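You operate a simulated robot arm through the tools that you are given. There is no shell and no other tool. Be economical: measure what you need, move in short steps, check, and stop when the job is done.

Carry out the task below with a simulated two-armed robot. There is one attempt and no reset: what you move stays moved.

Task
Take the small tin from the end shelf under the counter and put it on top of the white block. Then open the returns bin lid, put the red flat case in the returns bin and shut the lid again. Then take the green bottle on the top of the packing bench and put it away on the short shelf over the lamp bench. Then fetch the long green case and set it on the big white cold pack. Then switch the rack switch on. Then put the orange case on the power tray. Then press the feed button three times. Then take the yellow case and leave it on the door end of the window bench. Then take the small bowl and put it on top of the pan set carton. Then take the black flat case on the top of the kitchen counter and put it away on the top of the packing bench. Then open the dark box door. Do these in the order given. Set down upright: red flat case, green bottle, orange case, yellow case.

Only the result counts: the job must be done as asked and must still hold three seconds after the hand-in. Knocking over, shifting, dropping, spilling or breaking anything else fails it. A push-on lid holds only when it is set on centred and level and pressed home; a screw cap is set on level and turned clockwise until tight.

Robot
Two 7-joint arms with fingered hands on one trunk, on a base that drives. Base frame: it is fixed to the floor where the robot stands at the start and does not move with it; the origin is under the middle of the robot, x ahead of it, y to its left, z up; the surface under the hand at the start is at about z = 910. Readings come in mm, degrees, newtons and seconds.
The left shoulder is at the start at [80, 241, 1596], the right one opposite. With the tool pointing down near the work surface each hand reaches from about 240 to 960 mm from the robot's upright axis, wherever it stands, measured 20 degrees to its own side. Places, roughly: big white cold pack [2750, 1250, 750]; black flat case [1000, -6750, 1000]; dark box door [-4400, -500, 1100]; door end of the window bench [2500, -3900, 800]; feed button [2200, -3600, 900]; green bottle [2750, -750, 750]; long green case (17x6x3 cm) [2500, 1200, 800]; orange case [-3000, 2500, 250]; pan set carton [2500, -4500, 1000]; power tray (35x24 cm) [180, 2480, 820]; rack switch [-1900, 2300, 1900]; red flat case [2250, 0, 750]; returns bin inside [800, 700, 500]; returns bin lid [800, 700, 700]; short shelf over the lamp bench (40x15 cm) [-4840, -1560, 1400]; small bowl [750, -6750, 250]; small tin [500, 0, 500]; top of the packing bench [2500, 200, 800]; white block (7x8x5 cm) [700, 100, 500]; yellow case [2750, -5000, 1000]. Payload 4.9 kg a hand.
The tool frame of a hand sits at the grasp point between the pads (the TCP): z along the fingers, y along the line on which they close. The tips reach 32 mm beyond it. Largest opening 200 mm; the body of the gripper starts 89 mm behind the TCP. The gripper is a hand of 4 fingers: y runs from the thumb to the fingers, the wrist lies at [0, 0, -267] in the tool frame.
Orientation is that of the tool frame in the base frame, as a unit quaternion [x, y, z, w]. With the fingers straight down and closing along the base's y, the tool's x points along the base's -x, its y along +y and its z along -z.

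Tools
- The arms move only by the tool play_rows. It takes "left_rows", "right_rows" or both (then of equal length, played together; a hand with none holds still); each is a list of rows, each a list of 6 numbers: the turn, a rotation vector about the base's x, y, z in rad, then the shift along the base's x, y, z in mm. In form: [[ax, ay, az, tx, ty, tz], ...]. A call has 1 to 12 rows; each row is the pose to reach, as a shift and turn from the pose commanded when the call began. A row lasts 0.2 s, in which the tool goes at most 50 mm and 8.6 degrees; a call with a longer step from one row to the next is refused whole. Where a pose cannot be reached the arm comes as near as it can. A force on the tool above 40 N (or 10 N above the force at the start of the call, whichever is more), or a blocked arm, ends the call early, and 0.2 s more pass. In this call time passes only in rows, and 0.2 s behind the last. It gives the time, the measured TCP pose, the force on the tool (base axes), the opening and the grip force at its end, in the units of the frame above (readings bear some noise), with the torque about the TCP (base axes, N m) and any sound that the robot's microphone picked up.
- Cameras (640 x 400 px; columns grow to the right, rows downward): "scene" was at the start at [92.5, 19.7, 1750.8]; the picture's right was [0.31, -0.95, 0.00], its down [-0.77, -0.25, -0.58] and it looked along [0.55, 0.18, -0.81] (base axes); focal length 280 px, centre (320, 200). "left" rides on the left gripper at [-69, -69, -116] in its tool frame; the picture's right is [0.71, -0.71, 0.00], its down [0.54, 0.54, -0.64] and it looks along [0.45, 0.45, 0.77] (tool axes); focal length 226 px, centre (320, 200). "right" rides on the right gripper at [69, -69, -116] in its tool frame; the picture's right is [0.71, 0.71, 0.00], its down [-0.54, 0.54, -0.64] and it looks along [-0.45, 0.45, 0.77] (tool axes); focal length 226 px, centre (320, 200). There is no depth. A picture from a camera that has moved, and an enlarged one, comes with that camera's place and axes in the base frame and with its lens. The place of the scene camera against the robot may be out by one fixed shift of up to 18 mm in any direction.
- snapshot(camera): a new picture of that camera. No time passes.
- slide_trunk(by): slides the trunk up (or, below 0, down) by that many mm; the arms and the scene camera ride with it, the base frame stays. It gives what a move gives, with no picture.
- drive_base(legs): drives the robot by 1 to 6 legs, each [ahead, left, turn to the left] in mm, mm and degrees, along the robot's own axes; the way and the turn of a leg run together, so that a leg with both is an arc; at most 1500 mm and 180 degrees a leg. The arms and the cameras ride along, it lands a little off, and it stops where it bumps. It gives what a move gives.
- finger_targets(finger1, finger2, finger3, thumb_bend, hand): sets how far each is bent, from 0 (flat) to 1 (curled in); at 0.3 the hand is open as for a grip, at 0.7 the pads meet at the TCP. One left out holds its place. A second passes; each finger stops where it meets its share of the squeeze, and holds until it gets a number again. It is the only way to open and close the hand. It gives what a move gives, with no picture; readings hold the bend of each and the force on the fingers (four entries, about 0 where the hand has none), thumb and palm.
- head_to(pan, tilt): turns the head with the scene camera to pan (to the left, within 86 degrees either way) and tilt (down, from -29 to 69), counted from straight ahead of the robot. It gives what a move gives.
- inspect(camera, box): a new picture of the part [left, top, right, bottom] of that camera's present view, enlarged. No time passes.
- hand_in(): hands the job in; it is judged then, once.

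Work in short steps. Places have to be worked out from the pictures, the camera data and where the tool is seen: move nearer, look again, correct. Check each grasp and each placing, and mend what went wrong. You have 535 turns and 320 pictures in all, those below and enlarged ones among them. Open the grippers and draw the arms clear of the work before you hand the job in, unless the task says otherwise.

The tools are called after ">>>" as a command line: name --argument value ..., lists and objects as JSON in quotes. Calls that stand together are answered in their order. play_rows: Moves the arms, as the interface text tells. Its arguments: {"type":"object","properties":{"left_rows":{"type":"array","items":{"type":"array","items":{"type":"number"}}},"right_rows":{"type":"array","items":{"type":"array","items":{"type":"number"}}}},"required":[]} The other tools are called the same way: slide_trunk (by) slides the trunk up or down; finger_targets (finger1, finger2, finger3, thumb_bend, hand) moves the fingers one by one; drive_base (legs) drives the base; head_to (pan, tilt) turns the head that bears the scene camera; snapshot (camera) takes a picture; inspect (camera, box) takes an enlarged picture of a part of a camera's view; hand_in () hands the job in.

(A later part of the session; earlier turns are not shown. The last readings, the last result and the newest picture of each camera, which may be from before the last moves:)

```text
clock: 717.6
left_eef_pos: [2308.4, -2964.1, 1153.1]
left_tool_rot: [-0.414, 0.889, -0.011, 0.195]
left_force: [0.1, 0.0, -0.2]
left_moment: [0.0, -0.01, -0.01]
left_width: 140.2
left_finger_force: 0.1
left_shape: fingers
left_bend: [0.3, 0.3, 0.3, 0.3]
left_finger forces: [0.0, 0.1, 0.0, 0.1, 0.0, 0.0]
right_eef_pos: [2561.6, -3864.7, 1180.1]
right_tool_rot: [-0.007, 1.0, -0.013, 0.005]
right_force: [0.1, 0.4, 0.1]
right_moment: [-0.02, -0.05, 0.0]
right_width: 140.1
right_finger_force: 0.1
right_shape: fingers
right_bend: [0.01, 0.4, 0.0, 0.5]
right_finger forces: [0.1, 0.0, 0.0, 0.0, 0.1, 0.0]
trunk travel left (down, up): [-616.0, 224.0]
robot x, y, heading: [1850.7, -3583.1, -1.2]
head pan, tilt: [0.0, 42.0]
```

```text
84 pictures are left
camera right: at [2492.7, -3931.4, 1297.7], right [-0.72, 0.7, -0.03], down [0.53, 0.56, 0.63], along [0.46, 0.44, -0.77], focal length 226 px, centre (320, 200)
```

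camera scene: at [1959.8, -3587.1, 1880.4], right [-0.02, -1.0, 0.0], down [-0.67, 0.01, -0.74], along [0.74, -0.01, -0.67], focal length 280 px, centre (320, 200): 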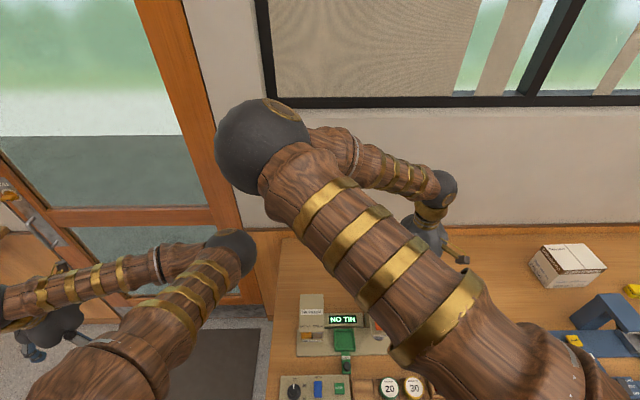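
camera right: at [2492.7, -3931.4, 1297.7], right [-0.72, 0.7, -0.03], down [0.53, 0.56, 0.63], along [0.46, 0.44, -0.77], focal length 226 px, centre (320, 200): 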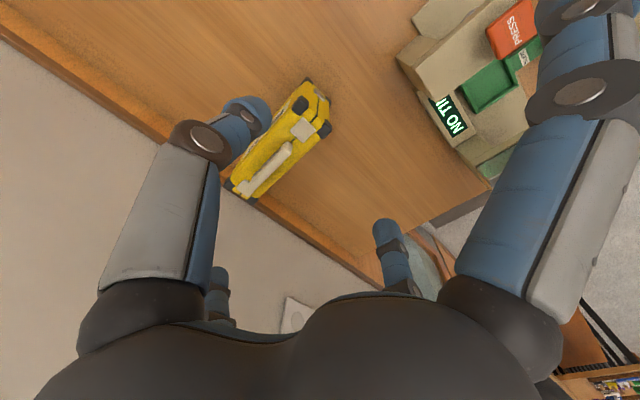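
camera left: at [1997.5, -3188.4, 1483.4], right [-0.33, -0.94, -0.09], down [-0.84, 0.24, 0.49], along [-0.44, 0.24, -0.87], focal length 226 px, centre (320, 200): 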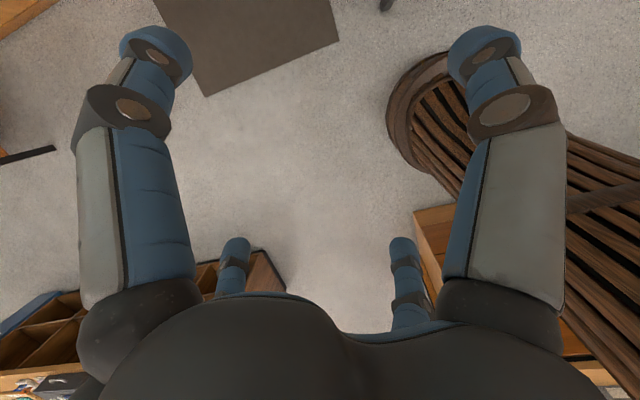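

Task 8 is done: the yellow case stands on the door end. Next, the small bowl under the kitchen counter. I turn to face the kitchen and drive there.

>>> finger_targets --hand "right" --finger1 0.3 --finger2 0.3 --finger3 0.3 --thumb_bend 0.3

>>> drive_base --legs '[[-260, 0, 0], [0, 0, -89], [1500, 0, 0], [650, -250, 0]]'

>>> head_to --pan -10 --tilt 30

>>> snapshot --camera "scene"

```text
clock: 718.6
left_eef_pos: [2311.2, -2966.4, 1152.3]
left_tool_rot: [-0.412, 0.89, -0.011, 0.195]
left_force: [0.4, -0.2, -0.4]
left_moment: [0.01, -0.03, -0.02]
left_width: 140.2
left_finger_force: 0.1
left_shape: fingers
left_bend: [0.3, 0.3, 0.3, 0.3]
left_finger forces: [0.1, 0.0, 0.0, 0.1, 0.1, 0.0]
right_eef_pos: [2564.7, -3867.1, 1176.9]
right_tool_rot: [-0.006, 1.0, -0.012, 0.005]
right_force: [1.3, 0.1, -0.2]
right_moment: [0.01, -0.02, 0.0]
right_width: 140.3
right_finger_force: 0.0
right_shape: fingers
right_bend: [0.3, 0.3, 0.3, 0.3]
right_finger forces: [0.0, 0.0, 0.0, 0.1, 0.0, 0.0]
trunk travel left (down, up): [-616.0, 224.0]
robot x, y, heading: [1851.8, -3583.3, -0.8]
head pan, tilt: [0.0, 42.0]
```

```text
clock: 734.7
left_eef_pos: [1941.5, -6177.7, 1152.5]
left_tool_rot: [0.335, 0.922, -0.147, 0.13]
left_force: [-0.3, 0.0, 0.0]
left_moment: [-0.01, 0.03, -0.04]
left_width: 140.1
left_finger_force: 0.1
left_shape: fingers
left_bend: [0.3, 0.3, 0.3, 0.3]
left_finger forces: [0.0, 0.0, 0.0, 0.0, 0.1, 0.1]
right_eef_pos: [1041.8, -6436.2, 1179.5]
right_tool_rot: [0.7, 0.714, -0.013, -0.005]
right_force: [0.5, 0.5, 0.4]
right_moment: [-0.04, -0.01, -0.03]
right_width: 140.4
right_finger_force: 0.0
right_shape: fingers
right_bend: [0.3, 0.3, 0.3, 0.3]
right_finger forces: [0.0, 0.1, 0.0, 0.0, 0.0, 0.0]
trunk travel left (down, up): [-616.0, 224.0]
robot x, y, heading: [1324.8, -5724.9, -90.5]
head pan, tilt: [0.0, 42.0]
```

```text
clock: 735.5
left_eef_pos: [1941.7, -6177.1, 1152.4]
left_tool_rot: [0.334, 0.922, -0.145, 0.13]
left_force: [0.6, -0.2, 0.6]
left_moment: [-0.03, 0.01, 0.02]
left_width: 140.0
left_finger_force: 0.0
left_shape: fingers
left_bend: [0.3, 0.3, 0.3, 0.3]
left_finger forces: [0.1, 0.0, 0.0, 0.1, 0.0, 0.1]
right_eef_pos: [1041.1, -6438.1, 1178.3]
right_tool_rot: [0.7, 0.714, -0.012, -0.005]
right_force: [1.2, 0.7, 0.4]
right_moment: [0.0, 0.03, 0.0]
right_width: 140.3
right_finger_force: 0.2
right_shape: fingers
right_bend: [0.3, 0.3, 0.3, 0.3]
right_finger forces: [0.0, 0.0, 0.1, 0.1, 0.0, 0.1]
trunk travel left (down, up): [-616.0, 224.0]
robot x, y, heading: [1323.4, -5723.3, -90.6]
head pan, tilt: [-10.0, 30.0]
```

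```text
83 pictures are left
camera scene: at [1298.8, -5845.9, 1898.7], right [-0.98, 0.18, 0.0], down [0.09, 0.49, -0.87], along [-0.16, -0.85, -0.5], focal length 280 px, centre (320, 200)
```

scene: 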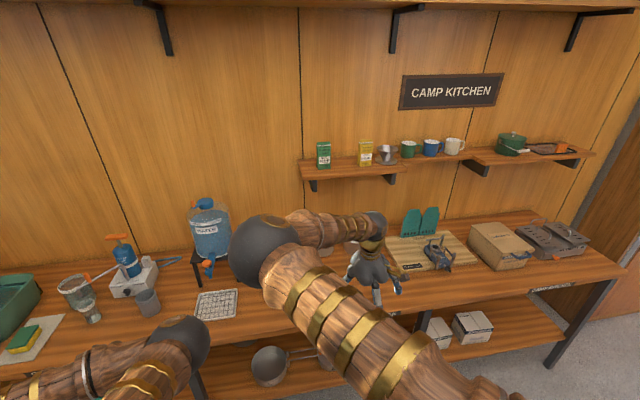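

The bowl's place is hidden behind the right arm. I strafe left 550 mm, lower the trunk and look at the low shelf.

>>> drive_base --legs '[[0, 520, 0.6]]'

>>> slide_trunk --by -330

>>> head_to --pan -35 --tilt 35

>>> snapshot --camera "scene"

```text
clock: 738.5
left_eef_pos: [2458.4, -6179.0, 1153.5]
left_tool_rot: [0.332, 0.923, -0.145, 0.131]
left_force: [-0.1, 0.2, -0.3]
left_moment: [0.02, -0.07, 0.0]
left_width: 140.1
left_finger_force: 0.1
left_shape: fingers
left_bend: [0.3, 0.3, 0.3, 0.3]
left_finger forces: [0.1, 0.1, 0.0, 0.0, 0.1, 0.0]
right_eef_pos: [1559.4, -6442.5, 1178.1]
right_tool_rot: [0.698, 0.716, -0.011, -0.004]
right_force: [-0.5, 0.0, -0.1]
right_moment: [-0.01, 0.02, -0.01]
right_width: 140.2
right_finger_force: 0.0
right_shape: fingers
right_bend: [0.3, 0.3, 0.3, 0.3]
right_finger forces: [0.0, 0.1, 0.0, 0.0, 0.0, 0.1]
trunk travel left (down, up): [-616.0, 224.0]
robot x, y, heading: [1837.7, -5729.1, -90.2]
head pan, tilt: [-10.0, 30.0]
```

```text
clock: 741.7
left_eef_pos: [2458.5, -6179.3, 822.7]
left_tool_rot: [0.332, 0.923, -0.144, 0.131]
left_force: [1.1, 0.3, 0.6]
left_moment: [0.04, -0.01, 0.01]
left_width: 140.2
left_finger_force: 0.0
left_shape: fingers
left_bend: [0.3, 0.3, 0.3, 0.3]
left_finger forces: [0.1, 0.0, 0.1, 0.0, 0.0, 0.0]
right_eef_pos: [1561.6, -6442.1, 848.9]
right_tool_rot: [0.698, 0.716, -0.013, -0.004]
right_force: [0.7, -0.1, -0.6]
right_moment: [0.0, -0.02, 0.02]
right_width: 140.3
right_finger_force: 0.2
right_shape: fingers
right_bend: [0.3, 0.3, 0.3, 0.3]
right_finger forces: [0.0, 0.0, 0.1, 0.0, 0.0, 0.1]
trunk travel left (down, up): [-286.0, 554.0]
robot x, y, heading: [1837.7, -5725.5, -90.3]
head pan, tilt: [-10.0, 30.0]
```

```text
clock: 742.6
left_eef_pos: [2459.0, -6179.8, 822.6]
left_tool_rot: [0.331, 0.923, -0.145, 0.131]
left_force: [-0.8, -0.3, -0.8]
left_moment: [-0.03, -0.02, -0.02]
left_width: 140.1
left_finger_force: 0.0
left_shape: fingers
left_bend: [0.3, 0.3, 0.3, 0.3]
left_finger forces: [0.0, 0.0, 0.0, 0.0, 0.1, 0.0]
right_eef_pos: [1560.9, -6444.7, 849.1]
right_tool_rot: [0.699, 0.715, -0.012, -0.005]
right_force: [-0.1, -0.4, 0.4]
right_moment: [0.0, 0.02, 0.02]
right_width: 140.1
right_finger_force: 0.0
right_shape: fingers
right_bend: [0.3, 0.3, 0.3, 0.3]
right_finger forces: [0.1, 0.1, 0.0, 0.0, 0.1, 0.0]
trunk travel left (down, up): [-286.0, 554.0]
robot x, y, heading: [1841.0, -5730.2, -90.0]
head pan, tilt: [-35.0, 35.0]
```

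```text
82 pictures are left
camera scene: at [1780.3, -5833.2, 1561.0], right [-0.82, 0.58, 0.0], down [0.33, 0.47, -0.82], along [-0.47, -0.67, -0.57], focal length 280 px, centre (320, 200)
```

scene: 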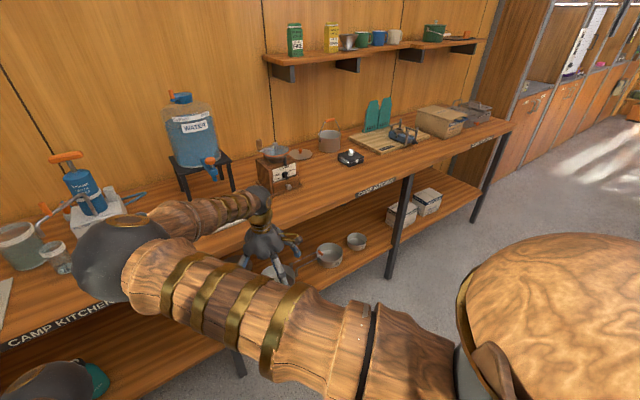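

I see the black flat case on the counter and two bowls on the low shelf; the smaller, near (795, −6807), fits the hint. I zoom in.

>>> inspect --camera "scene" --box '[300, 130, 440, 280]'

```text
2.67 times, centred on (370, 205) of scene
camera zoom: at [1780.3, -5833.2, 1561.0], right [-0.82, 0.58, 0.0], down [0.33, 0.47, -0.82], along [-0.47, -0.67, -0.57], focal length 748 px, centre (187, 187)
```

zoom: 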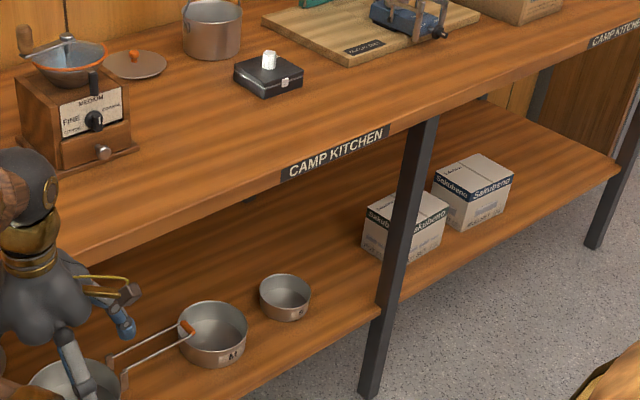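

The small bowl is by a shelf leg (leg x≈637) with a pot on its other side. I place the robot so the right arm faces it, lower the trunk, and set the 45° pose outside the shelf as with the orange case.

>>> drive_base --legs '[[70, -830, 0]]'

>>> slide_trunk --by -283

>>> finger_targets --hand "right" --finger1 1.0 --finger2 0.36 --finger3 0.0 --thumb_bend 0.36

>>> drive_base --legs '[[-140, 0, 0]]'

>>> play_rows --right_rows '[[-0.1, 0, 0, 8, -12, -36], [-0.2, 0, 0, 16, -26, -72], [-0.3, 0, 0, 24, -42, -108], [-0.4, 0, 0, 32, -60, -144], [-0.5, 0, 0, 40, -80, -180], [-0.6, 0, 0, 48, -102, -216], [-0.7, 0, 0, 56, -126, -252], [-0.78, 0, 0, 64, -150, -288]]'

>>> snapshot --camera "right"

```text
clock: 747.1
left_eef_pos: [1621.9, -6242.6, 823.5]
left_tool_rot: [0.331, 0.923, -0.146, 0.131]
left_force: [0.2, 0.4, 0.5]
left_moment: [0.01, -0.03, -0.03]
left_width: 140.0
left_finger_force: 0.0
left_shape: fingers
left_bend: [0.3, 0.3, 0.3, 0.3]
left_finger forces: [0.0, 0.0, 0.1, 0.0, 0.0, 0.1]
right_eef_pos: [724.7, -6505.0, 849.2]
right_tool_rot: [0.699, 0.715, -0.012, -0.005]
right_force: [6.4, 19.6, 2.4]
right_moment: [-0.73, 0.17, 0.53]
right_width: 140.5
right_finger_force: 9.2
right_shape: fingers
right_bend: [0.3, 0.3, 0.65, 0.3]
right_finger forces: [0.0, 0.1, 19.0, 0.0, 0.0, 0.0]
trunk travel left (down, up): [-286.0, 554.0]
robot x, y, heading: [1003.4, -5789.8, -90.4]
head pan, tilt: [-35.0, 35.0]
```

```text
clock: 748.2
left_eef_pos: [1621.7, -6244.4, 741.4]
left_tool_rot: [0.333, 0.922, -0.146, 0.131]
left_force: [0.2, -1.2, 0.4]
left_moment: [0.01, -0.02, -0.03]
left_width: 139.9
left_finger_force: 0.1
left_shape: fingers
left_bend: [0.3, 0.3, 0.3, 0.3]
left_finger forces: [0.0, 0.0, 0.0, 0.0, 0.1, 0.0]
right_eef_pos: [722.4, -6495.4, 760.6]
right_tool_rot: [0.701, 0.713, -0.006, -0.011]
right_force: [4.8, 38.8, -25.8]
right_moment: [-1.32, 0.44, 0.4]
right_width: 140.3
right_finger_force: 23.0
right_shape: fingers
right_bend: [0.3, 0.3, 0.4, 0.3]
right_finger forces: [0.0, 0.0, 46.2, 0.0, 0.0, 0.0]
trunk travel left (down, up): [-205.0, 635.0]
robot x, y, heading: [999.8, -5790.6, -90.5]
head pan, tilt: [-35.0, 35.0]
stopped: the force on the tool passed its limit at 42 N (the readings are from after the stop); the commanded pose is now the measured one
```

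```text
clock: 748.6
left_eef_pos: [1621.1, -6245.0, 741.0]
left_tool_rot: [0.334, 0.922, -0.145, 0.13]
left_force: [0.5, -0.6, 0.7]
left_moment: [0.04, -0.01, 0.01]
left_width: 140.0
left_finger_force: 0.1
left_shape: fingers
left_bend: [0.3, 0.3, 0.3, 0.3]
left_finger forces: [0.0, 0.1, 0.0, 0.0, 0.0, 0.0]
right_eef_pos: [722.1, -6491.9, 756.2]
right_tool_rot: [0.701, 0.713, 0.001, -0.013]
right_force: [1.7, 27.0, -23.9]
right_moment: [-0.6, 0.31, 0.27]
right_width: 82.2
right_finger_force: 17.6
right_shape: fingers
right_bend: [0.67, 0.36, 0.15, 0.36]
right_finger forces: [0.0, 0.1, 35.8, 0.1, 0.0, 0.0]
trunk travel left (down, up): [-205.0, 635.0]
robot x, y, heading: [1000.1, -5790.5, -90.5]
head pan, tilt: [-35.0, 35.0]
stopped (right hand): the force on the tool passed its limit at 60 N (the readings are from after the stop); the commanded pose is now the measured one
```

```text
clock: 749.9
left_eef_pos: [1622.1, -6103.2, 741.4]
left_tool_rot: [0.333, 0.923, -0.145, 0.13]
left_force: [-0.4, -0.1, -0.2]
left_moment: [0.0, -0.02, 0.01]
left_width: 140.2
left_finger_force: 0.0
left_shape: fingers
left_bend: [0.3, 0.3, 0.3, 0.3]
left_finger forces: [0.0, 0.1, 0.0, 0.0, 0.0, 0.0]
right_eef_pos: [723.6, -6355.8, 760.3]
right_tool_rot: [0.7, 0.714, -0.004, -0.011]
right_force: [0.0, 0.6, 0.0]
right_moment: [0.01, 0.03, -0.03]
right_width: 106.4
right_finger_force: 0.0
right_shape: fingers
right_bend: [1.0, 0.36, 0.01, 0.36]
right_finger forces: [0.0, 0.0, 0.0, 0.0, 0.0, 0.0]
trunk travel left (down, up): [-205.0, 635.0]
robot x, y, heading: [1004.9, -5653.6, -90.6]
head pan, tilt: [-35.0, 35.0]
```

```text
clock: 751.7
left_eef_pos: [1622.4, -6103.9, 741.1]
left_tool_rot: [0.335, 0.922, -0.146, 0.13]
left_force: [-0.4, 0.0, -0.5]
left_moment: [-0.03, 0.0, 0.04]
left_width: 140.2
left_finger_force: 0.0
left_shape: fingers
left_bend: [0.3, 0.3, 0.3, 0.3]
left_finger forces: [0.0, 0.0, 0.1, 0.0, 0.0, 0.1]
right_eef_pos: [789.1, -6494.5, 492.3]
right_tool_rot: [0.657, 0.664, -0.261, 0.244]
right_force: [-1.0, -0.6, -0.6]
right_moment: [-0.01, 0.03, -0.03]
right_width: 106.4
right_finger_force: 0.0
right_shape: fingers
right_bend: [1.0, 0.36, 0.0, 0.36]
right_finger forces: [0.0, 0.0, 0.0, 0.0, 0.0, 0.0]
right hand out of reach, approached as far as the arm can: row 8
trunk travel left (down, up): [-205.0, 635.0]
robot x, y, heading: [1001.1, -5652.2, -90.8]
head pan, tilt: [-35.0, 35.0]
```

```text
80 pictures are left
camera right: at [722.0, -6365.5, 534.7], right [0.69, 0.53, -0.49], down [0.56, 0.03, 0.82], along [0.45, -0.85, -0.28], focal length 226 px, centre (320, 200)
```

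right: 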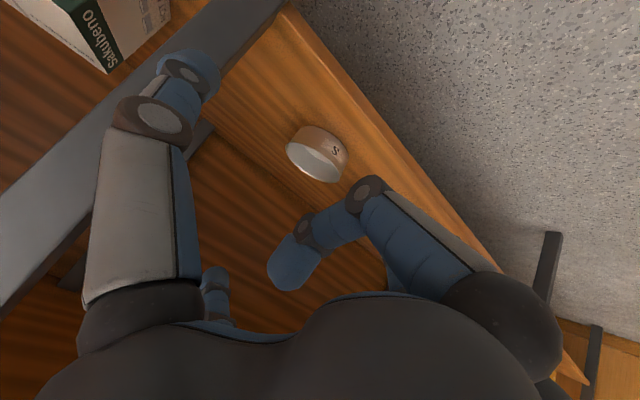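

The bowl (marked S) triangulates to (865, −6744), z≈355 – the shelf is at about z 330. I lower the trunk 118 mm, shift +76 mm in x, then drive in most of the way.

>>> slide_trunk --by -118

>>> drive_base --legs '[[0, 76, 0.5], [110, 0, 0]]'

>>> snapshot --camera "right"

```text
clock: 753.2
left_eef_pos: [1622.1, -6103.6, 624.5]
left_tool_rot: [0.334, 0.922, -0.145, 0.131]
left_force: [-0.1, 0.0, 1.3]
left_moment: [-0.02, 0.0, 0.0]
left_width: 139.7
left_finger_force: 0.0
left_shape: fingers
left_bend: [0.3, 0.3, 0.3, 0.3]
left_finger forces: [0.0, 0.0, 0.1, 0.0, 0.0, 0.1]
right_eef_pos: [787.2, -6494.9, 374.9]
right_tool_rot: [0.657, 0.664, -0.261, 0.243]
right_force: [-0.3, -1.1, -0.1]
right_moment: [-0.01, 0.03, 0.03]
right_width: 106.4
right_finger_force: 0.1
right_shape: fingers
right_bend: [1.0, 0.36, 0.0, 0.36]
right_finger forces: [0.0, 0.0, 0.0, 0.1, 0.0, 0.1]
trunk travel left (down, up): [-87.0, 753.0]
robot x, y, heading: [1001.3, -5646.9, -90.8]
head pan, tilt: [-35.0, 35.0]
```

```text
clock: 755.0
left_eef_pos: [1702.2, -6208.7, 623.3]
left_tool_rot: [0.33, 0.924, -0.144, 0.131]
left_force: [-0.2, -0.9, -0.8]
left_moment: [0.02, 0.03, 0.02]
left_width: 140.1
left_finger_force: 0.1
left_shape: fingers
left_bend: [0.3, 0.3, 0.3, 0.3]
left_finger forces: [0.0, 0.0, 0.1, 0.0, 0.0, 0.1]
right_eef_pos: [870.5, -6605.9, 372.6]
right_tool_rot: [0.654, 0.668, -0.259, 0.243]
right_force: [0.1, 0.1, -0.9]
right_moment: [-0.02, 0.02, 0.0]
right_width: 106.7
right_finger_force: 0.1
right_shape: fingers
right_bend: [1.0, 0.36, 0.0, 0.36]
right_finger forces: [0.1, 0.0, 0.0, 0.1, 0.0, 0.0]
trunk travel left (down, up): [-87.0, 753.0]
robot x, y, heading: [1078.4, -5757.8, -90.3]
head pan, tilt: [-35.0, 35.0]
```

```text
79 pictures are left
camera right: at [803.1, -6477.6, 415.9], right [0.69, 0.53, -0.49], down [0.57, 0.03, 0.82], along [0.45, -0.85, -0.28], focal length 226 px, centre (320, 200)
```

right: 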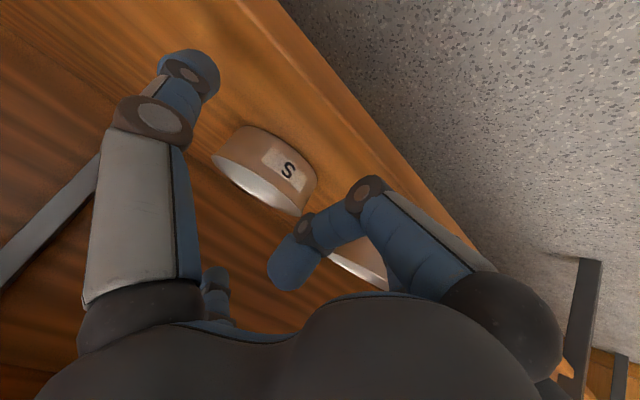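

Bowl centre ≈ (858, −6744). I shift −8 mm and drive in the last 118 mm, then close thumb and finger2.

>>> drive_base --legs '[[118, -8, 0]]'

>>> finger_targets --hand "right" --finger2 0.7 --thumb_bend 0.7

>>> snapshot --camera "right"

```text
clock: 756.2
left_eef_pos: [1693.7, -6328.4, 623.2]
left_tool_rot: [0.33, 0.924, -0.144, 0.13]
left_force: [-0.2, 0.1, -1.0]
left_moment: [0.01, -0.02, 0.03]
left_width: 140.3
left_finger_force: 0.0
left_shape: fingers
left_bend: [0.3, 0.3, 0.3, 0.3]
left_finger forces: [0.2, 0.0, 0.0, 0.1, 0.0, 0.0]
right_eef_pos: [862.6, -6724.6, 373.1]
right_tool_rot: [0.655, 0.667, -0.259, 0.243]
right_force: [-0.5, 0.3, -1.2]
right_moment: [-0.02, -0.01, 0.02]
right_width: 106.7
right_finger_force: 0.1
right_shape: fingers
right_bend: [1.0, 0.36, 0.0, 0.36]
right_finger forces: [0.0, 0.0, 0.0, 0.0, 0.0, 0.0]
trunk travel left (down, up): [-87.0, 753.0]
robot x, y, heading: [1069.7, -5877.2, -90.4]
head pan, tilt: [-35.0, 35.0]
```

```text
clock: 757.2
left_eef_pos: [1694.4, -6326.5, 623.9]
left_tool_rot: [0.33, 0.923, -0.145, 0.132]
left_force: [-0.2, -0.1, 0.2]
left_moment: [0.01, -0.03, -0.01]
left_width: 140.2
left_finger_force: 0.1
left_shape: fingers
left_bend: [0.3, 0.3, 0.3, 0.3]
left_finger forces: [0.0, 0.1, 0.0, 0.0, 0.0, 0.0]
right_eef_pos: [862.2, -6725.5, 373.5]
right_tool_rot: [0.655, 0.667, -0.26, 0.243]
right_force: [-1.0, 0.4, 0.0]
right_moment: [0.0, 0.02, 0.01]
right_width: 73.3
right_finger_force: 21.0
right_shape: fingers
right_bend: [1.0, 0.41, 0.0, 0.61]
right_finger forces: [0.0, 21.2, 0.0, 0.1, 21.2, 0.0]
trunk travel left (down, up): [-87.0, 753.0]
robot x, y, heading: [1071.3, -5879.4, -90.2]
head pan, tilt: [-35.0, 35.0]
```

```text
78 pictures are left
camera right: at [795.2, -6596.3, 416.6], right [0.69, 0.53, -0.49], down [0.57, 0.03, 0.82], along [0.45, -0.85, -0.28], focal length 226 px, centre (320, 200)
```

right: 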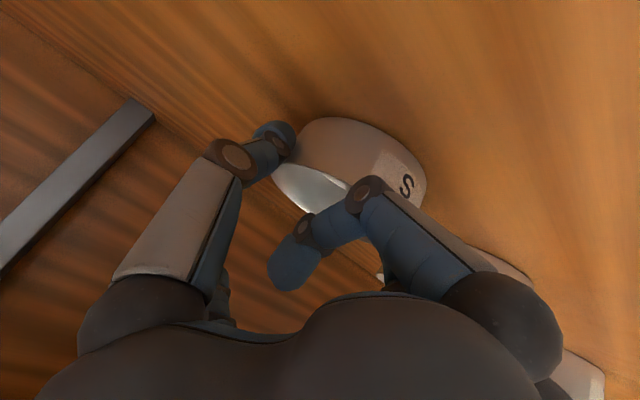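

The bowl is gripped (21 N). I lift 40 mm and back out.

>>> slide_trunk --by 40

>>> drive_base --legs '[[-330, 0, 0]]'

>>> slide_trunk --by 400

>>> snapshot --camera "right"

>>> snapshot --camera "scene"

```text
clock: 758.1
left_eef_pos: [1694.0, -6327.2, 664.1]
left_tool_rot: [0.329, 0.924, -0.145, 0.132]
left_force: [-0.1, 1.2, -0.5]
left_moment: [0.02, -0.02, 0.0]
left_width: 140.0
left_finger_force: 0.0
left_shape: fingers
left_bend: [0.3, 0.3, 0.3, 0.3]
left_finger forces: [0.0, 0.0, 0.1, 0.0, 0.0, 0.1]
right_eef_pos: [864.0, -6724.3, 412.3]
right_tool_rot: [0.655, 0.667, -0.261, 0.243]
right_force: [-0.3, 0.0, -1.9]
right_moment: [0.05, 0.04, 0.02]
right_width: 73.5
right_finger_force: 21.3
right_shape: fingers
right_bend: [1.0, 0.41, 0.0, 0.61]
right_finger forces: [0.0, 21.2, 0.1, 0.0, 21.1, 0.1]
trunk travel left (down, up): [-127.0, 713.0]
robot x, y, heading: [1073.3, -5878.6, -90.3]
head pan, tilt: [-35.0, 35.0]
```

```text
clock: 760.3
left_eef_pos: [1693.5, -5995.1, 664.7]
left_tool_rot: [0.33, 0.923, -0.145, 0.131]
left_force: [-0.2, 0.1, -0.1]
left_moment: [-0.01, 0.0, -0.01]
left_width: 140.3
left_finger_force: 0.1
left_shape: fingers
left_bend: [0.3, 0.3, 0.3, 0.3]
left_finger forces: [0.1, 0.1, 0.0, 0.1, 0.1, 0.0]
right_eef_pos: [863.6, -6391.0, 413.5]
right_tool_rot: [0.654, 0.666, -0.261, 0.244]
right_force: [0.7, 0.3, -0.8]
right_moment: [0.06, 0.04, -0.01]
right_width: 73.4
right_finger_force: 21.5
right_shape: fingers
right_bend: [1.0, 0.41, 0.0, 0.61]
right_finger forces: [0.1, 21.2, 0.1, 0.1, 21.1, 0.1]
trunk travel left (down, up): [-127.0, 713.0]
robot x, y, heading: [1073.9, -5547.4, -89.9]
head pan, tilt: [-35.0, 35.0]
```

```text
clock: 764.1
left_eef_pos: [1693.7, -5995.0, 1063.3]
left_tool_rot: [0.33, 0.924, -0.144, 0.131]
left_force: [-0.3, 0.5, 0.5]
left_moment: [-0.01, 0.02, 0.04]
left_width: 140.0
left_finger_force: 0.0
left_shape: fingers
left_bend: [0.3, 0.3, 0.3, 0.3]
left_finger forces: [0.0, 0.0, 0.1, 0.0, 0.0, 0.0]
right_eef_pos: [862.9, -6391.9, 812.9]
right_tool_rot: [0.655, 0.667, -0.26, 0.243]
right_force: [-0.2, -0.2, -2.4]
right_moment: [0.03, 0.02, -0.02]
right_width: 73.4
right_finger_force: 20.8
right_shape: fingers
right_bend: [1.0, 0.41, 0.0, 0.61]
right_finger forces: [0.1, 21.2, 0.0, 0.1, 21.1, 0.0]
trunk travel left (down, up): [-527.0, 313.0]
robot x, y, heading: [1075.4, -5547.7, -90.0]
head pan, tilt: [-35.0, 35.0]
```

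```text
77 pictures are left
camera right: at [795.2, -6263.3, 856.6], right [0.69, 0.53, -0.49], down [0.57, 0.03, 0.82], along [0.45, -0.85, -0.28], focal length 226 px, centre (320, 200)
```

right: 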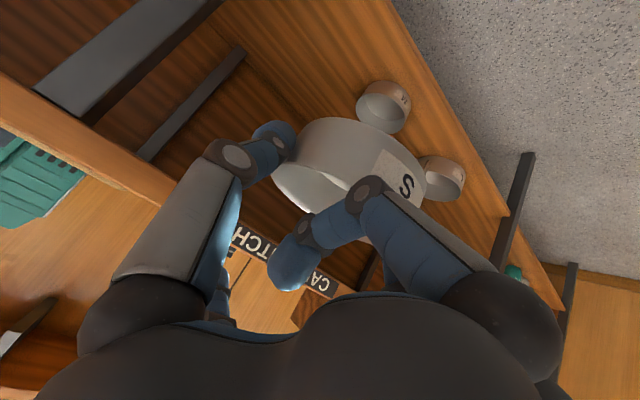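

```text
76 pictures are left
camera scene: at [1014.1, -5651.6, 1801.7], right [-0.82, 0.58, 0.0], down [0.33, 0.47, -0.82], along [-0.47, -0.67, -0.57], focal length 280 px, centre (320, 200)
```

scene: 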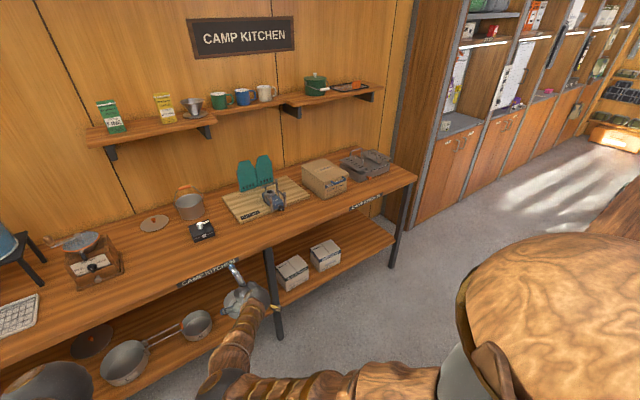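

The bowl is out, safely held. I turn to face the window bench, raise the trunk and strafe to the pan set carton.

>>> slide_trunk --by 310

>>> drive_base --legs '[[0, 0, 90], [330, 0, 0], [0, 1145, 0]]'

>>> head_to --pan -8 --tilt 42

>>> snapshot --camera "scene"

>>> snapshot --camera "right"

```text
clock: 767.2
left_eef_pos: [1693.1, -5994.5, 1373.8]
left_tool_rot: [0.331, 0.923, -0.145, 0.131]
left_force: [0.1, 0.0, -0.7]
left_moment: [0.0, 0.02, -0.01]
left_width: 140.0
left_finger_force: 0.1
left_shape: fingers
left_bend: [0.3, 0.3, 0.3, 0.3]
left_finger forces: [0.0, 0.0, 0.0, 0.0, 0.0, 0.0]
right_eef_pos: [863.2, -6392.2, 1121.6]
right_tool_rot: [0.655, 0.667, -0.26, 0.243]
right_force: [-0.2, -0.2, -1.0]
right_moment: [0.04, 0.03, 0.03]
right_width: 73.2
right_finger_force: 21.3
right_shape: fingers
right_bend: [1.0, 0.41, 0.0, 0.61]
right_finger forces: [0.0, 21.2, 0.0, 0.0, 21.1, 0.1]
trunk travel left (down, up): [-837.0, 3.0]
robot x, y, heading: [1072.3, -5549.3, -90.2]
head pan, tilt: [-35.0, 35.0]
```

```text
clock: 778.6
left_eef_pos: [1848.2, -3783.6, 1374.1]
left_tool_rot: [-0.42, 0.886, -0.01, 0.196]
left_force: [-0.8, -0.1, 0.2]
left_moment: [-0.01, -0.02, 0.03]
left_width: 140.2
left_finger_force: 0.1
left_shape: fingers
left_bend: [0.3, 0.3, 0.3, 0.3]
left_finger forces: [0.1, 0.1, 0.1, 0.0, 0.0, 0.1]
right_eef_pos: [2246.9, -4613.0, 1123.4]
right_tool_rot: [-0.01, 0.934, -0.012, 0.356]
right_force: [-0.2, -0.5, -1.3]
right_moment: [0.01, 0.01, 0.0]
right_width: 73.0
right_finger_force: 20.7
right_shape: fingers
right_bend: [1.0, 0.41, 0.0, 0.61]
right_finger forces: [0.0, 20.8, 0.1, 0.0, 20.9, 0.1]
trunk travel left (down, up): [-837.0, 3.0]
robot x, y, heading: [1399.8, -4405.5, -0.1]
head pan, tilt: [-35.0, 35.0]
```

```text
clock: 779.5
left_eef_pos: [1848.8, -3781.9, 1372.9]
left_tool_rot: [-0.421, 0.886, -0.011, 0.194]
left_force: [0.6, -0.1, 0.6]
left_moment: [-0.03, -0.02, 0.02]
left_width: 140.2
left_finger_force: 0.0
left_shape: fingers
left_bend: [0.3, 0.3, 0.3, 0.3]
left_finger forces: [0.1, 0.0, 0.0, 0.0, 0.0, 0.0]
right_eef_pos: [2247.0, -4611.7, 1123.5]
right_tool_rot: [-0.009, 0.934, -0.013, 0.356]
right_force: [0.7, 0.3, -2.0]
right_moment: [-0.05, 0.01, 0.02]
right_width: 73.1
right_finger_force: 21.2
right_shape: fingers
right_bend: [1.0, 0.41, 0.0, 0.61]
right_finger forces: [0.0, 20.8, 0.0, 0.0, 20.7, 0.0]
trunk travel left (down, up): [-837.0, 3.0]
robot x, y, heading: [1403.3, -4405.7, 0.1]
head pan, tilt: [-8.0, 42.0]
```

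```text
75 pictures are left
camera scene: at [1507.0, -4419.2, 2101.3], right [-0.14, -0.99, 0.0], down [-0.66, 0.09, -0.74], along [0.74, -0.1, -0.67], focal length 280 px, centre (320, 200)
```

scene: 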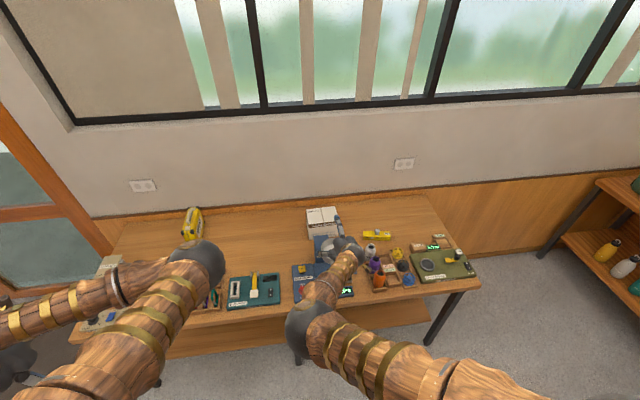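

```text
74 pictures are left
camera right: at [2119.9, -4680.3, 1166.7], right [-0.53, 0.69, -0.49], down [-0.03, 0.57, 0.82], along [0.84, 0.45, -0.28], focal length 226 px, centre (320, 200)
```

right: 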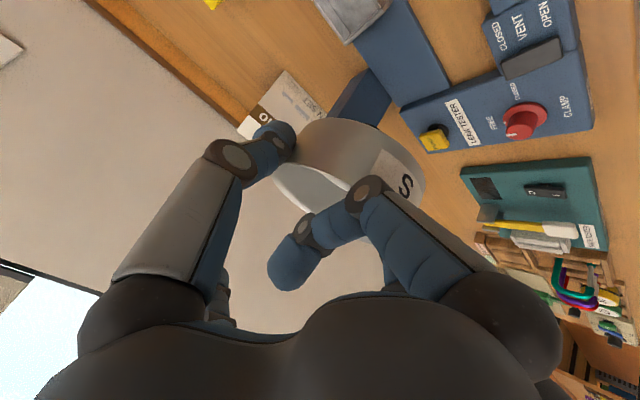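

The carton's top is at about (2645, −4584), z≈925. I drive forward 385 mm so the bowl is above it and check.

>>> drive_base --legs '[[385, 0, 0]]'

>>> snapshot --camera "right"

>>> inspect --camera "scene" --box '[260, 190, 440, 320]'

```text
clock: 782.0
left_eef_pos: [2235.4, -3782.6, 1375.0]
left_tool_rot: [-0.42, 0.886, -0.01, 0.196]
left_force: [-0.3, -0.3, -0.2]
left_moment: [0.02, -0.03, -0.01]
left_width: 140.0
left_finger_force: 0.0
left_shape: fingers
left_bend: [0.3, 0.3, 0.3, 0.3]
left_finger forces: [0.0, 0.1, 0.0, 0.1, 0.1, 0.0]
right_eef_pos: [2632.9, -4613.8, 1125.7]
right_tool_rot: [-0.009, 0.934, -0.012, 0.358]
right_force: [0.4, 0.5, -1.0]
right_moment: [-0.05, 0.01, -0.01]
right_width: 73.1
right_finger_force: 21.1
right_shape: fingers
right_bend: [1.0, 0.41, 0.0, 0.61]
right_finger forces: [0.0, 20.8, 0.0, 0.0, 20.8, 0.0]
trunk travel left (down, up): [-837.0, 3.0]
robot x, y, heading: [1793.2, -4404.8, 0.1]
head pan, tilt: [-8.0, 42.0]
```

```text
73 pictures are left
camera right: at [2505.6, -4681.4, 1168.6], right [-0.53, 0.69, -0.49], down [-0.03, 0.57, 0.82], along [0.85, 0.45, -0.28], focal length 226 px, centre (320, 200)
```

right: 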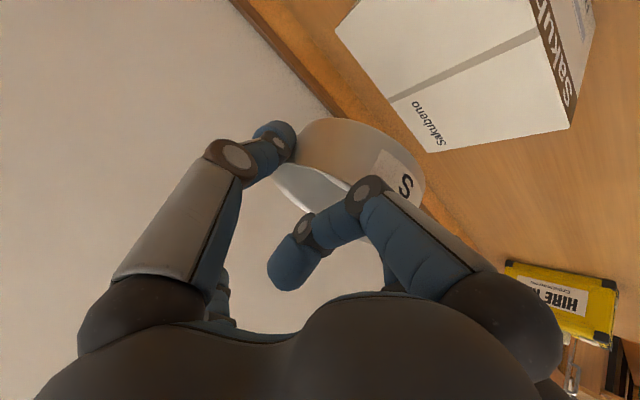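

```text
3.08 times, centred on (350, 255) of scene
camera zoom: at [1890.5, -4419.9, 2101.7], right [-0.14, -0.99, 0.0], down [-0.66, 0.09, -0.74], along [0.74, -0.1, -0.67], focal length 863 px, centre (228, 31)
```

zoom: 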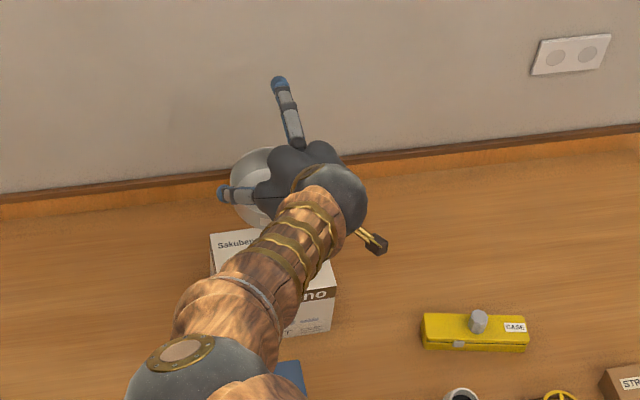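

Carton top spans x 2565–2720, y −4670…−4450 (centre (2643, −4560)). I shift +27 mm in y and lower toward it.

>>> drive_base --legs '[[0, 27, 0]]'

>>> slide_trunk --by -140

>>> snapshot --camera "right"

```text
clock: 782.8
left_eef_pos: [2237.3, -3760.7, 1377.2]
left_tool_rot: [-0.42, 0.886, -0.009, 0.196]
left_force: [-0.1, -0.8, -0.1]
left_moment: [0.07, 0.03, 0.02]
left_width: 140.1
left_finger_force: 0.1
left_shape: fingers
left_bend: [0.3, 0.3, 0.3, 0.3]
left_finger forces: [0.1, 0.1, 0.0, 0.1, 0.0, 0.0]
right_eef_pos: [2635.0, -4591.2, 1123.4]
right_tool_rot: [-0.007, 0.934, -0.012, 0.356]
right_force: [-0.5, -1.3, -1.1]
right_moment: [0.04, 0.05, 0.07]
right_width: 73.3
right_finger_force: 20.4
right_shape: fingers
right_bend: [1.0, 0.41, 0.0, 0.61]
right_finger forces: [0.0, 20.8, 0.0, 0.0, 21.0, 0.0]
trunk travel left (down, up): [-837.0, 3.0]
robot x, y, heading: [1787.8, -4379.5, -0.1]
head pan, tilt: [-8.0, 42.0]
```

```text
clock: 784.0
left_eef_pos: [2235.1, -3754.5, 1260.7]
left_tool_rot: [-0.42, 0.886, -0.011, 0.197]
left_force: [-0.6, 0.0, 0.2]
left_moment: [-0.02, -0.05, 0.02]
left_width: 140.0
left_finger_force: 0.1
left_shape: fingers
left_bend: [0.3, 0.3, 0.3, 0.3]
left_finger forces: [0.0, 0.0, 0.1, 0.0, 0.0, 0.0]
right_eef_pos: [2637.3, -4586.5, 1020.0]
right_tool_rot: [-0.007, 0.932, -0.015, 0.363]
right_force: [-8.6, -0.3, 21.4]
right_moment: [0.66, 0.2, 0.26]
right_width: 79.2
right_finger_force: 32.7
right_shape: fingers
right_bend: [1.0, 0.41, 0.0, 0.61]
right_finger forces: [18.8, 24.1, 0.0, 0.1, 21.6, 0.0]
trunk travel left (down, up): [-724.0, 116.0]
robot x, y, heading: [1790.1, -4380.2, -0.3]
head pan, tilt: [-8.0, 42.0]
stopped: the force on the tool passed its limit at 45 N (the readings are from after the stop); the commanded pose is now the measured one
```

```text
71 pictures are left
camera right: at [2509.0, -4653.8, 1061.6], right [-0.52, 0.69, -0.5], down [-0.04, 0.57, 0.82], along [0.85, 0.45, -0.27], focal length 226 px, centre (320, 200)
```

right: 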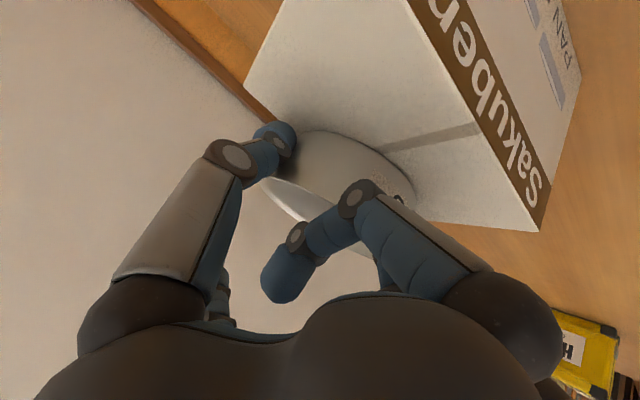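

The carton is taller than estimated: contact at bowl bottom z≈972, and the true top centre is (2618, −4578). I lift 20 mm, shift (−32, −18) mm and lower gently.

>>> slide_trunk --by 25

>>> drive_base --legs '[[-32, -18, 0]]'

>>> snapshot --camera "right"

```text
clock: 784.7
left_eef_pos: [2237.9, -3755.7, 1286.4]
left_tool_rot: [-0.42, 0.886, -0.01, 0.196]
left_force: [0.1, -0.2, -1.1]
left_moment: [-0.04, -0.01, -0.01]
left_width: 140.1
left_finger_force: 0.1
left_shape: fingers
left_bend: [0.3, 0.3, 0.3, 0.3]
left_finger forces: [0.0, 0.0, 0.0, 0.0, 0.0, 0.0]
right_eef_pos: [2638.2, -4588.0, 1040.5]
right_tool_rot: [-0.008, 0.932, -0.015, 0.361]
right_force: [0.0, 0.8, -1.2]
right_moment: [-0.05, 0.06, 0.01]
right_width: 75.1
right_finger_force: 26.2
right_shape: fingers
right_bend: [1.0, 0.41, 0.0, 0.62]
right_finger forces: [8.0, 22.3, 0.0, 0.0, 21.6, 0.0]
trunk travel left (down, up): [-749.0, 91.0]
robot x, y, heading: [1792.8, -4376.2, -0.2]
head pan, tilt: [-8.0, 42.0]
```

```text
clock: 785.6
left_eef_pos: [2215.3, -3770.2, 1279.4]
left_tool_rot: [-0.419, 0.888, -0.01, 0.19]
left_force: [1.0, 0.9, -1.3]
left_moment: [-0.04, 0.07, -0.03]
left_width: 140.1
left_finger_force: 0.1
left_shape: fingers
left_bend: [0.3, 0.3, 0.3, 0.3]
left_finger forces: [0.0, 0.0, 0.0, 0.0, 0.0, 0.0]
right_eef_pos: [2613.4, -4603.1, 1035.6]
right_tool_rot: [-0.008, 0.934, -0.016, 0.357]
right_force: [0.7, 0.7, -1.2]
right_moment: [-0.06, 0.06, -0.05]
right_width: 75.0
right_finger_force: 26.2
right_shape: fingers
right_bend: [1.0, 0.41, 0.0, 0.62]
right_finger forces: [8.0, 22.3, 0.0, 0.1, 21.6, 0.1]
trunk travel left (down, up): [-749.0, 91.0]
robot x, y, heading: [1758.0, -4396.2, -0.1]
head pan, tilt: [-8.0, 42.0]
```

```text
70 pictures are left
camera right: at [2486.4, -4670.2, 1079.1], right [-0.53, 0.69, -0.5], down [-0.03, 0.57, 0.82], along [0.85, 0.45, -0.28], focal length 226 px, centre (320, 200)
```

right: 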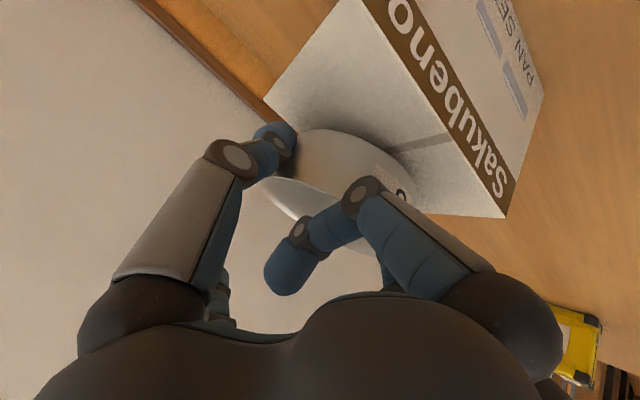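

The bowl is now centred over the carton. I lower gently.

>>> slide_trunk --by -10

>>> slide_trunk --by -4

>>> slide_trunk --by -4

```text
clock: 786.2
left_eef_pos: [2207.4, -3774.1, 1276.1]
left_tool_rot: [-0.42, 0.886, -0.01, 0.194]
left_force: [0.2, -0.9, 0.2]
left_moment: [-0.04, -0.02, 0.01]
left_width: 140.2
left_finger_force: 0.1
left_shape: fingers
left_bend: [0.3, 0.3, 0.3, 0.3]
left_finger forces: [0.0, 0.0, 0.0, 0.0, 0.0, 0.1]
right_eef_pos: [2608.4, -4606.4, 1030.3]
right_tool_rot: [-0.007, 0.933, -0.015, 0.36]
right_force: [0.6, 0.2, -1.3]
right_moment: [-0.03, 0.02, -0.01]
right_width: 75.2
right_finger_force: 26.1
right_shape: fingers
right_bend: [1.0, 0.41, 0.0, 0.62]
right_finger forces: [8.0, 22.3, 0.0, 0.1, 21.7, 0.1]
trunk travel left (down, up): [-739.0, 101.0]
robot x, y, heading: [1759.1, -4392.4, -0.3]
head pan, tilt: [-8.0, 42.0]
```

```text
clock: 786.7
left_eef_pos: [2203.9, -3775.9, 1272.7]
left_tool_rot: [-0.419, 0.886, -0.01, 0.196]
left_force: [-0.2, 0.7, -0.2]
left_moment: [0.02, -0.03, -0.03]
left_width: 139.9
left_finger_force: 0.0
left_shape: fingers
left_bend: [0.3, 0.3, 0.3, 0.3]
left_finger forces: [0.0, 0.1, 0.0, 0.1, 0.1, 0.0]
right_eef_pos: [2605.2, -4608.2, 1028.5]
right_tool_rot: [-0.006, 0.932, -0.014, 0.361]
right_force: [-0.7, 0.1, -0.5]
right_moment: [0.01, 0.02, 0.03]
right_width: 75.4
right_finger_force: 25.4
right_shape: fingers
right_bend: [1.0, 0.41, 0.0, 0.62]
right_finger forces: [8.0, 22.2, 0.0, 0.0, 21.7, 0.0]
trunk travel left (down, up): [-735.0, 105.0]
robot x, y, heading: [1758.0, -4396.4, 0.0]
head pan, tilt: [-8.0, 42.0]
```

```text
clock: 787.2
left_eef_pos: [2206.5, -3773.4, 1267.6]
left_tool_rot: [-0.419, 0.886, -0.01, 0.196]
left_force: [0.0, 0.2, 0.2]
left_moment: [0.02, 0.0, 0.01]
left_width: 139.8
left_finger_force: 0.1
left_shape: fingers
left_bend: [0.3, 0.3, 0.3, 0.3]
left_finger forces: [0.0, 0.0, 0.0, 0.0, 0.0, 0.0]
right_eef_pos: [2608.4, -4607.2, 1023.5]
right_tool_rot: [-0.007, 0.933, -0.014, 0.36]
right_force: [0.1, -0.4, -1.2]
right_moment: [0.0, 0.03, 0.03]
right_width: 75.4
right_finger_force: 25.8
right_shape: fingers
right_bend: [1.0, 0.41, 0.0, 0.62]
right_finger forces: [7.9, 22.2, 0.1, 0.0, 21.6, 0.1]
trunk travel left (down, up): [-731.0, 109.0]
robot x, y, heading: [1759.9, -4397.6, -0.1]
head pan, tilt: [-8.0, 42.0]
```

>>> slide_trunk --by -4

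>>> slide_trunk --by -4

>>> slide_trunk --by -4

>>> snapshot --camera "right"

```text
clock: 787.8
left_eef_pos: [2205.3, -3773.0, 1263.6]
left_tool_rot: [-0.419, 0.886, -0.01, 0.196]
left_force: [-1.3, 0.2, 0.2]
left_moment: [-0.03, 0.01, 0.01]
left_width: 140.0
left_finger_force: 0.1
left_shape: fingers
left_bend: [0.3, 0.3, 0.3, 0.3]
left_finger forces: [0.1, 0.0, 0.0, 0.0, 0.0, 0.0]
right_eef_pos: [2608.1, -4607.0, 1020.7]
right_tool_rot: [-0.007, 0.932, -0.015, 0.362]
right_force: [0.0, -1.6, 12.8]
right_moment: [0.44, 0.33, 0.0]
right_width: 77.7
right_finger_force: 26.6
right_shape: fingers
right_bend: [1.0, 0.41, 0.0, 0.62]
right_finger forces: [9.8, 22.4, 0.0, 0.1, 21.9, 0.1]
trunk travel left (down, up): [-727.0, 113.0]
robot x, y, heading: [1755.4, -4398.2, -0.3]
head pan, tilt: [-8.0, 42.0]
```

```text
clock: 788.3
left_eef_pos: [2204.2, -3773.9, 1259.2]
left_tool_rot: [-0.419, 0.886, -0.011, 0.196]
left_force: [0.1, -0.2, -0.1]
left_moment: [-0.01, 0.01, -0.01]
left_width: 140.1
left_finger_force: 0.0
left_shape: fingers
left_bend: [0.3, 0.3, 0.3, 0.3]
left_finger forces: [0.1, 0.0, 0.1, 0.1, 0.0, 0.0]
right_eef_pos: [2607.1, -4605.7, 1019.9]
right_tool_rot: [-0.007, 0.932, -0.015, 0.363]
right_force: [-1.8, -3.2, 31.0]
right_moment: [0.33, 0.13, 0.22]
right_width: 79.8
right_finger_force: 29.9
right_shape: fingers
right_bend: [1.0, 0.41, 0.0, 0.62]
right_finger forces: [17.3, 20.3, 0.0, 0.0, 22.6, 0.0]
trunk travel left (down, up): [-723.0, 117.0]
robot x, y, heading: [1756.0, -4398.6, 0.2]
head pan, tilt: [-8.0, 42.0]
```

```text
clock: 788.8
left_eef_pos: [2203.1, -3773.6, 1255.4]
left_tool_rot: [-0.419, 0.886, -0.011, 0.196]
left_force: [0.0, 0.2, -0.3]
left_moment: [-0.02, 0.02, 0.02]
left_width: 140.1
left_finger_force: 0.1
left_shape: fingers
left_bend: [0.3, 0.3, 0.3, 0.3]
left_finger forces: [0.1, 0.0, 0.1, 0.0, 0.0, 0.0]
right_eef_pos: [2607.3, -4606.7, 1019.4]
right_tool_rot: [-0.008, 0.931, -0.015, 0.365]
right_force: [-11.2, 0.4, 26.0]
right_moment: [0.3, 0.23, 0.15]
right_width: 80.4
right_finger_force: 32.8
right_shape: fingers
right_bend: [1.0, 0.41, 0.0, 0.62]
right_finger forces: [22.8, 21.5, 0.0, 0.1, 21.8, 0.0]
trunk travel left (down, up): [-720.0, 120.0]
robot x, y, heading: [1757.1, -4398.9, -0.3]
head pan, tilt: [-8.0, 42.0]
stopped: the force on the tool passed its limit at 42 N (the readings are from after the stop); the commanded pose is now the measured one
```

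```text
69 pictures are left
camera right: at [2480.1, -4673.4, 1060.3], right [-0.52, 0.69, -0.51], down [-0.04, 0.57, 0.82], along [0.85, 0.45, -0.27], focal length 226 px, centre (320, 200)
```

right: 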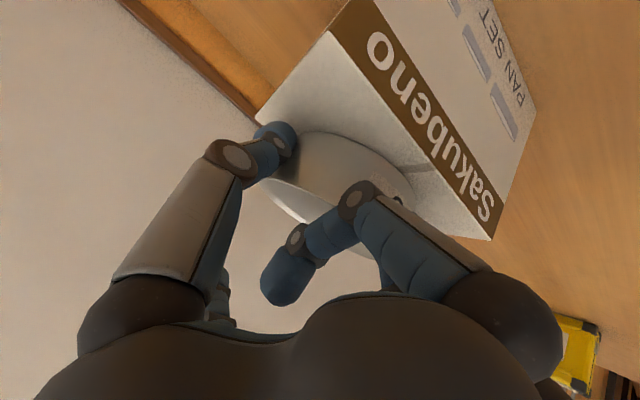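

In contact, centred. I relieve 7 mm and release thumb and finger2.

>>> slide_trunk --by 6

>>> finger_targets --hand "right" --finger2 0.32 --thumb_bend 0.45

>>> snapshot --camera "right"

```text
clock: 789.3
left_eef_pos: [2207.0, -3774.2, 1261.5]
left_tool_rot: [-0.419, 0.887, -0.011, 0.196]
left_force: [0.5, 0.0, -1.1]
left_moment: [0.01, -0.03, 0.02]
left_width: 140.2
left_finger_force: 0.0
left_shape: fingers
left_bend: [0.3, 0.3, 0.3, 0.3]
left_finger forces: [0.0, 0.0, 0.1, 0.0, 0.0, 0.1]
right_eef_pos: [2608.4, -4606.5, 1020.9]
right_tool_rot: [-0.007, 0.932, -0.015, 0.362]
right_force: [-0.2, -0.8, 3.5]
right_moment: [0.08, 0.18, -0.01]
right_width: 78.5
right_finger_force: 28.4
right_shape: fingers
right_bend: [1.0, 0.41, 0.0, 0.62]
right_finger forces: [12.3, 21.9, 0.0, 0.0, 22.0, 0.0]
trunk travel left (down, up): [-726.0, 114.0]
robot x, y, heading: [1758.0, -4397.1, 0.0]
head pan, tilt: [-8.0, 42.0]
```

```text
clock: 790.3
left_eef_pos: [2206.3, -3773.8, 1261.6]
left_tool_rot: [-0.419, 0.887, -0.01, 0.196]
left_force: [-0.8, 0.1, -0.7]
left_moment: [-0.01, -0.01, 0.01]
left_width: 140.0
left_finger_force: 0.0
left_shape: fingers
left_bend: [0.3, 0.3, 0.3, 0.3]
left_finger forces: [0.1, 0.0, 0.0, 0.0, 0.0, 0.1]
right_eef_pos: [2609.3, -4605.7, 1021.5]
right_tool_rot: [-0.007, 0.932, -0.015, 0.363]
right_force: [-1.8, 0.7, 5.5]
right_moment: [-0.01, 0.12, 0.03]
right_width: 95.4
right_finger_force: 2.8
right_shape: fingers
right_bend: [1.0, 0.32, 0.0, 0.45]
right_finger forces: [5.1, 0.0, 0.1, 0.0, 0.1, 0.1]
trunk travel left (down, up): [-726.0, 114.0]
robot x, y, heading: [1756.9, -4397.7, -0.2]
head pan, tilt: [-8.0, 42.0]
```

```text
68 pictures are left
camera right: at [2481.2, -4673.7, 1062.9], right [-0.52, 0.69, -0.5], down [-0.04, 0.57, 0.82], along [0.85, 0.45, -0.27], focal length 226 px, centre (320, 200)
```

right: 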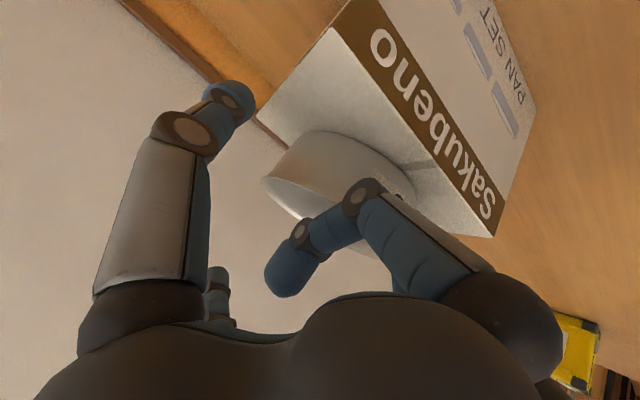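

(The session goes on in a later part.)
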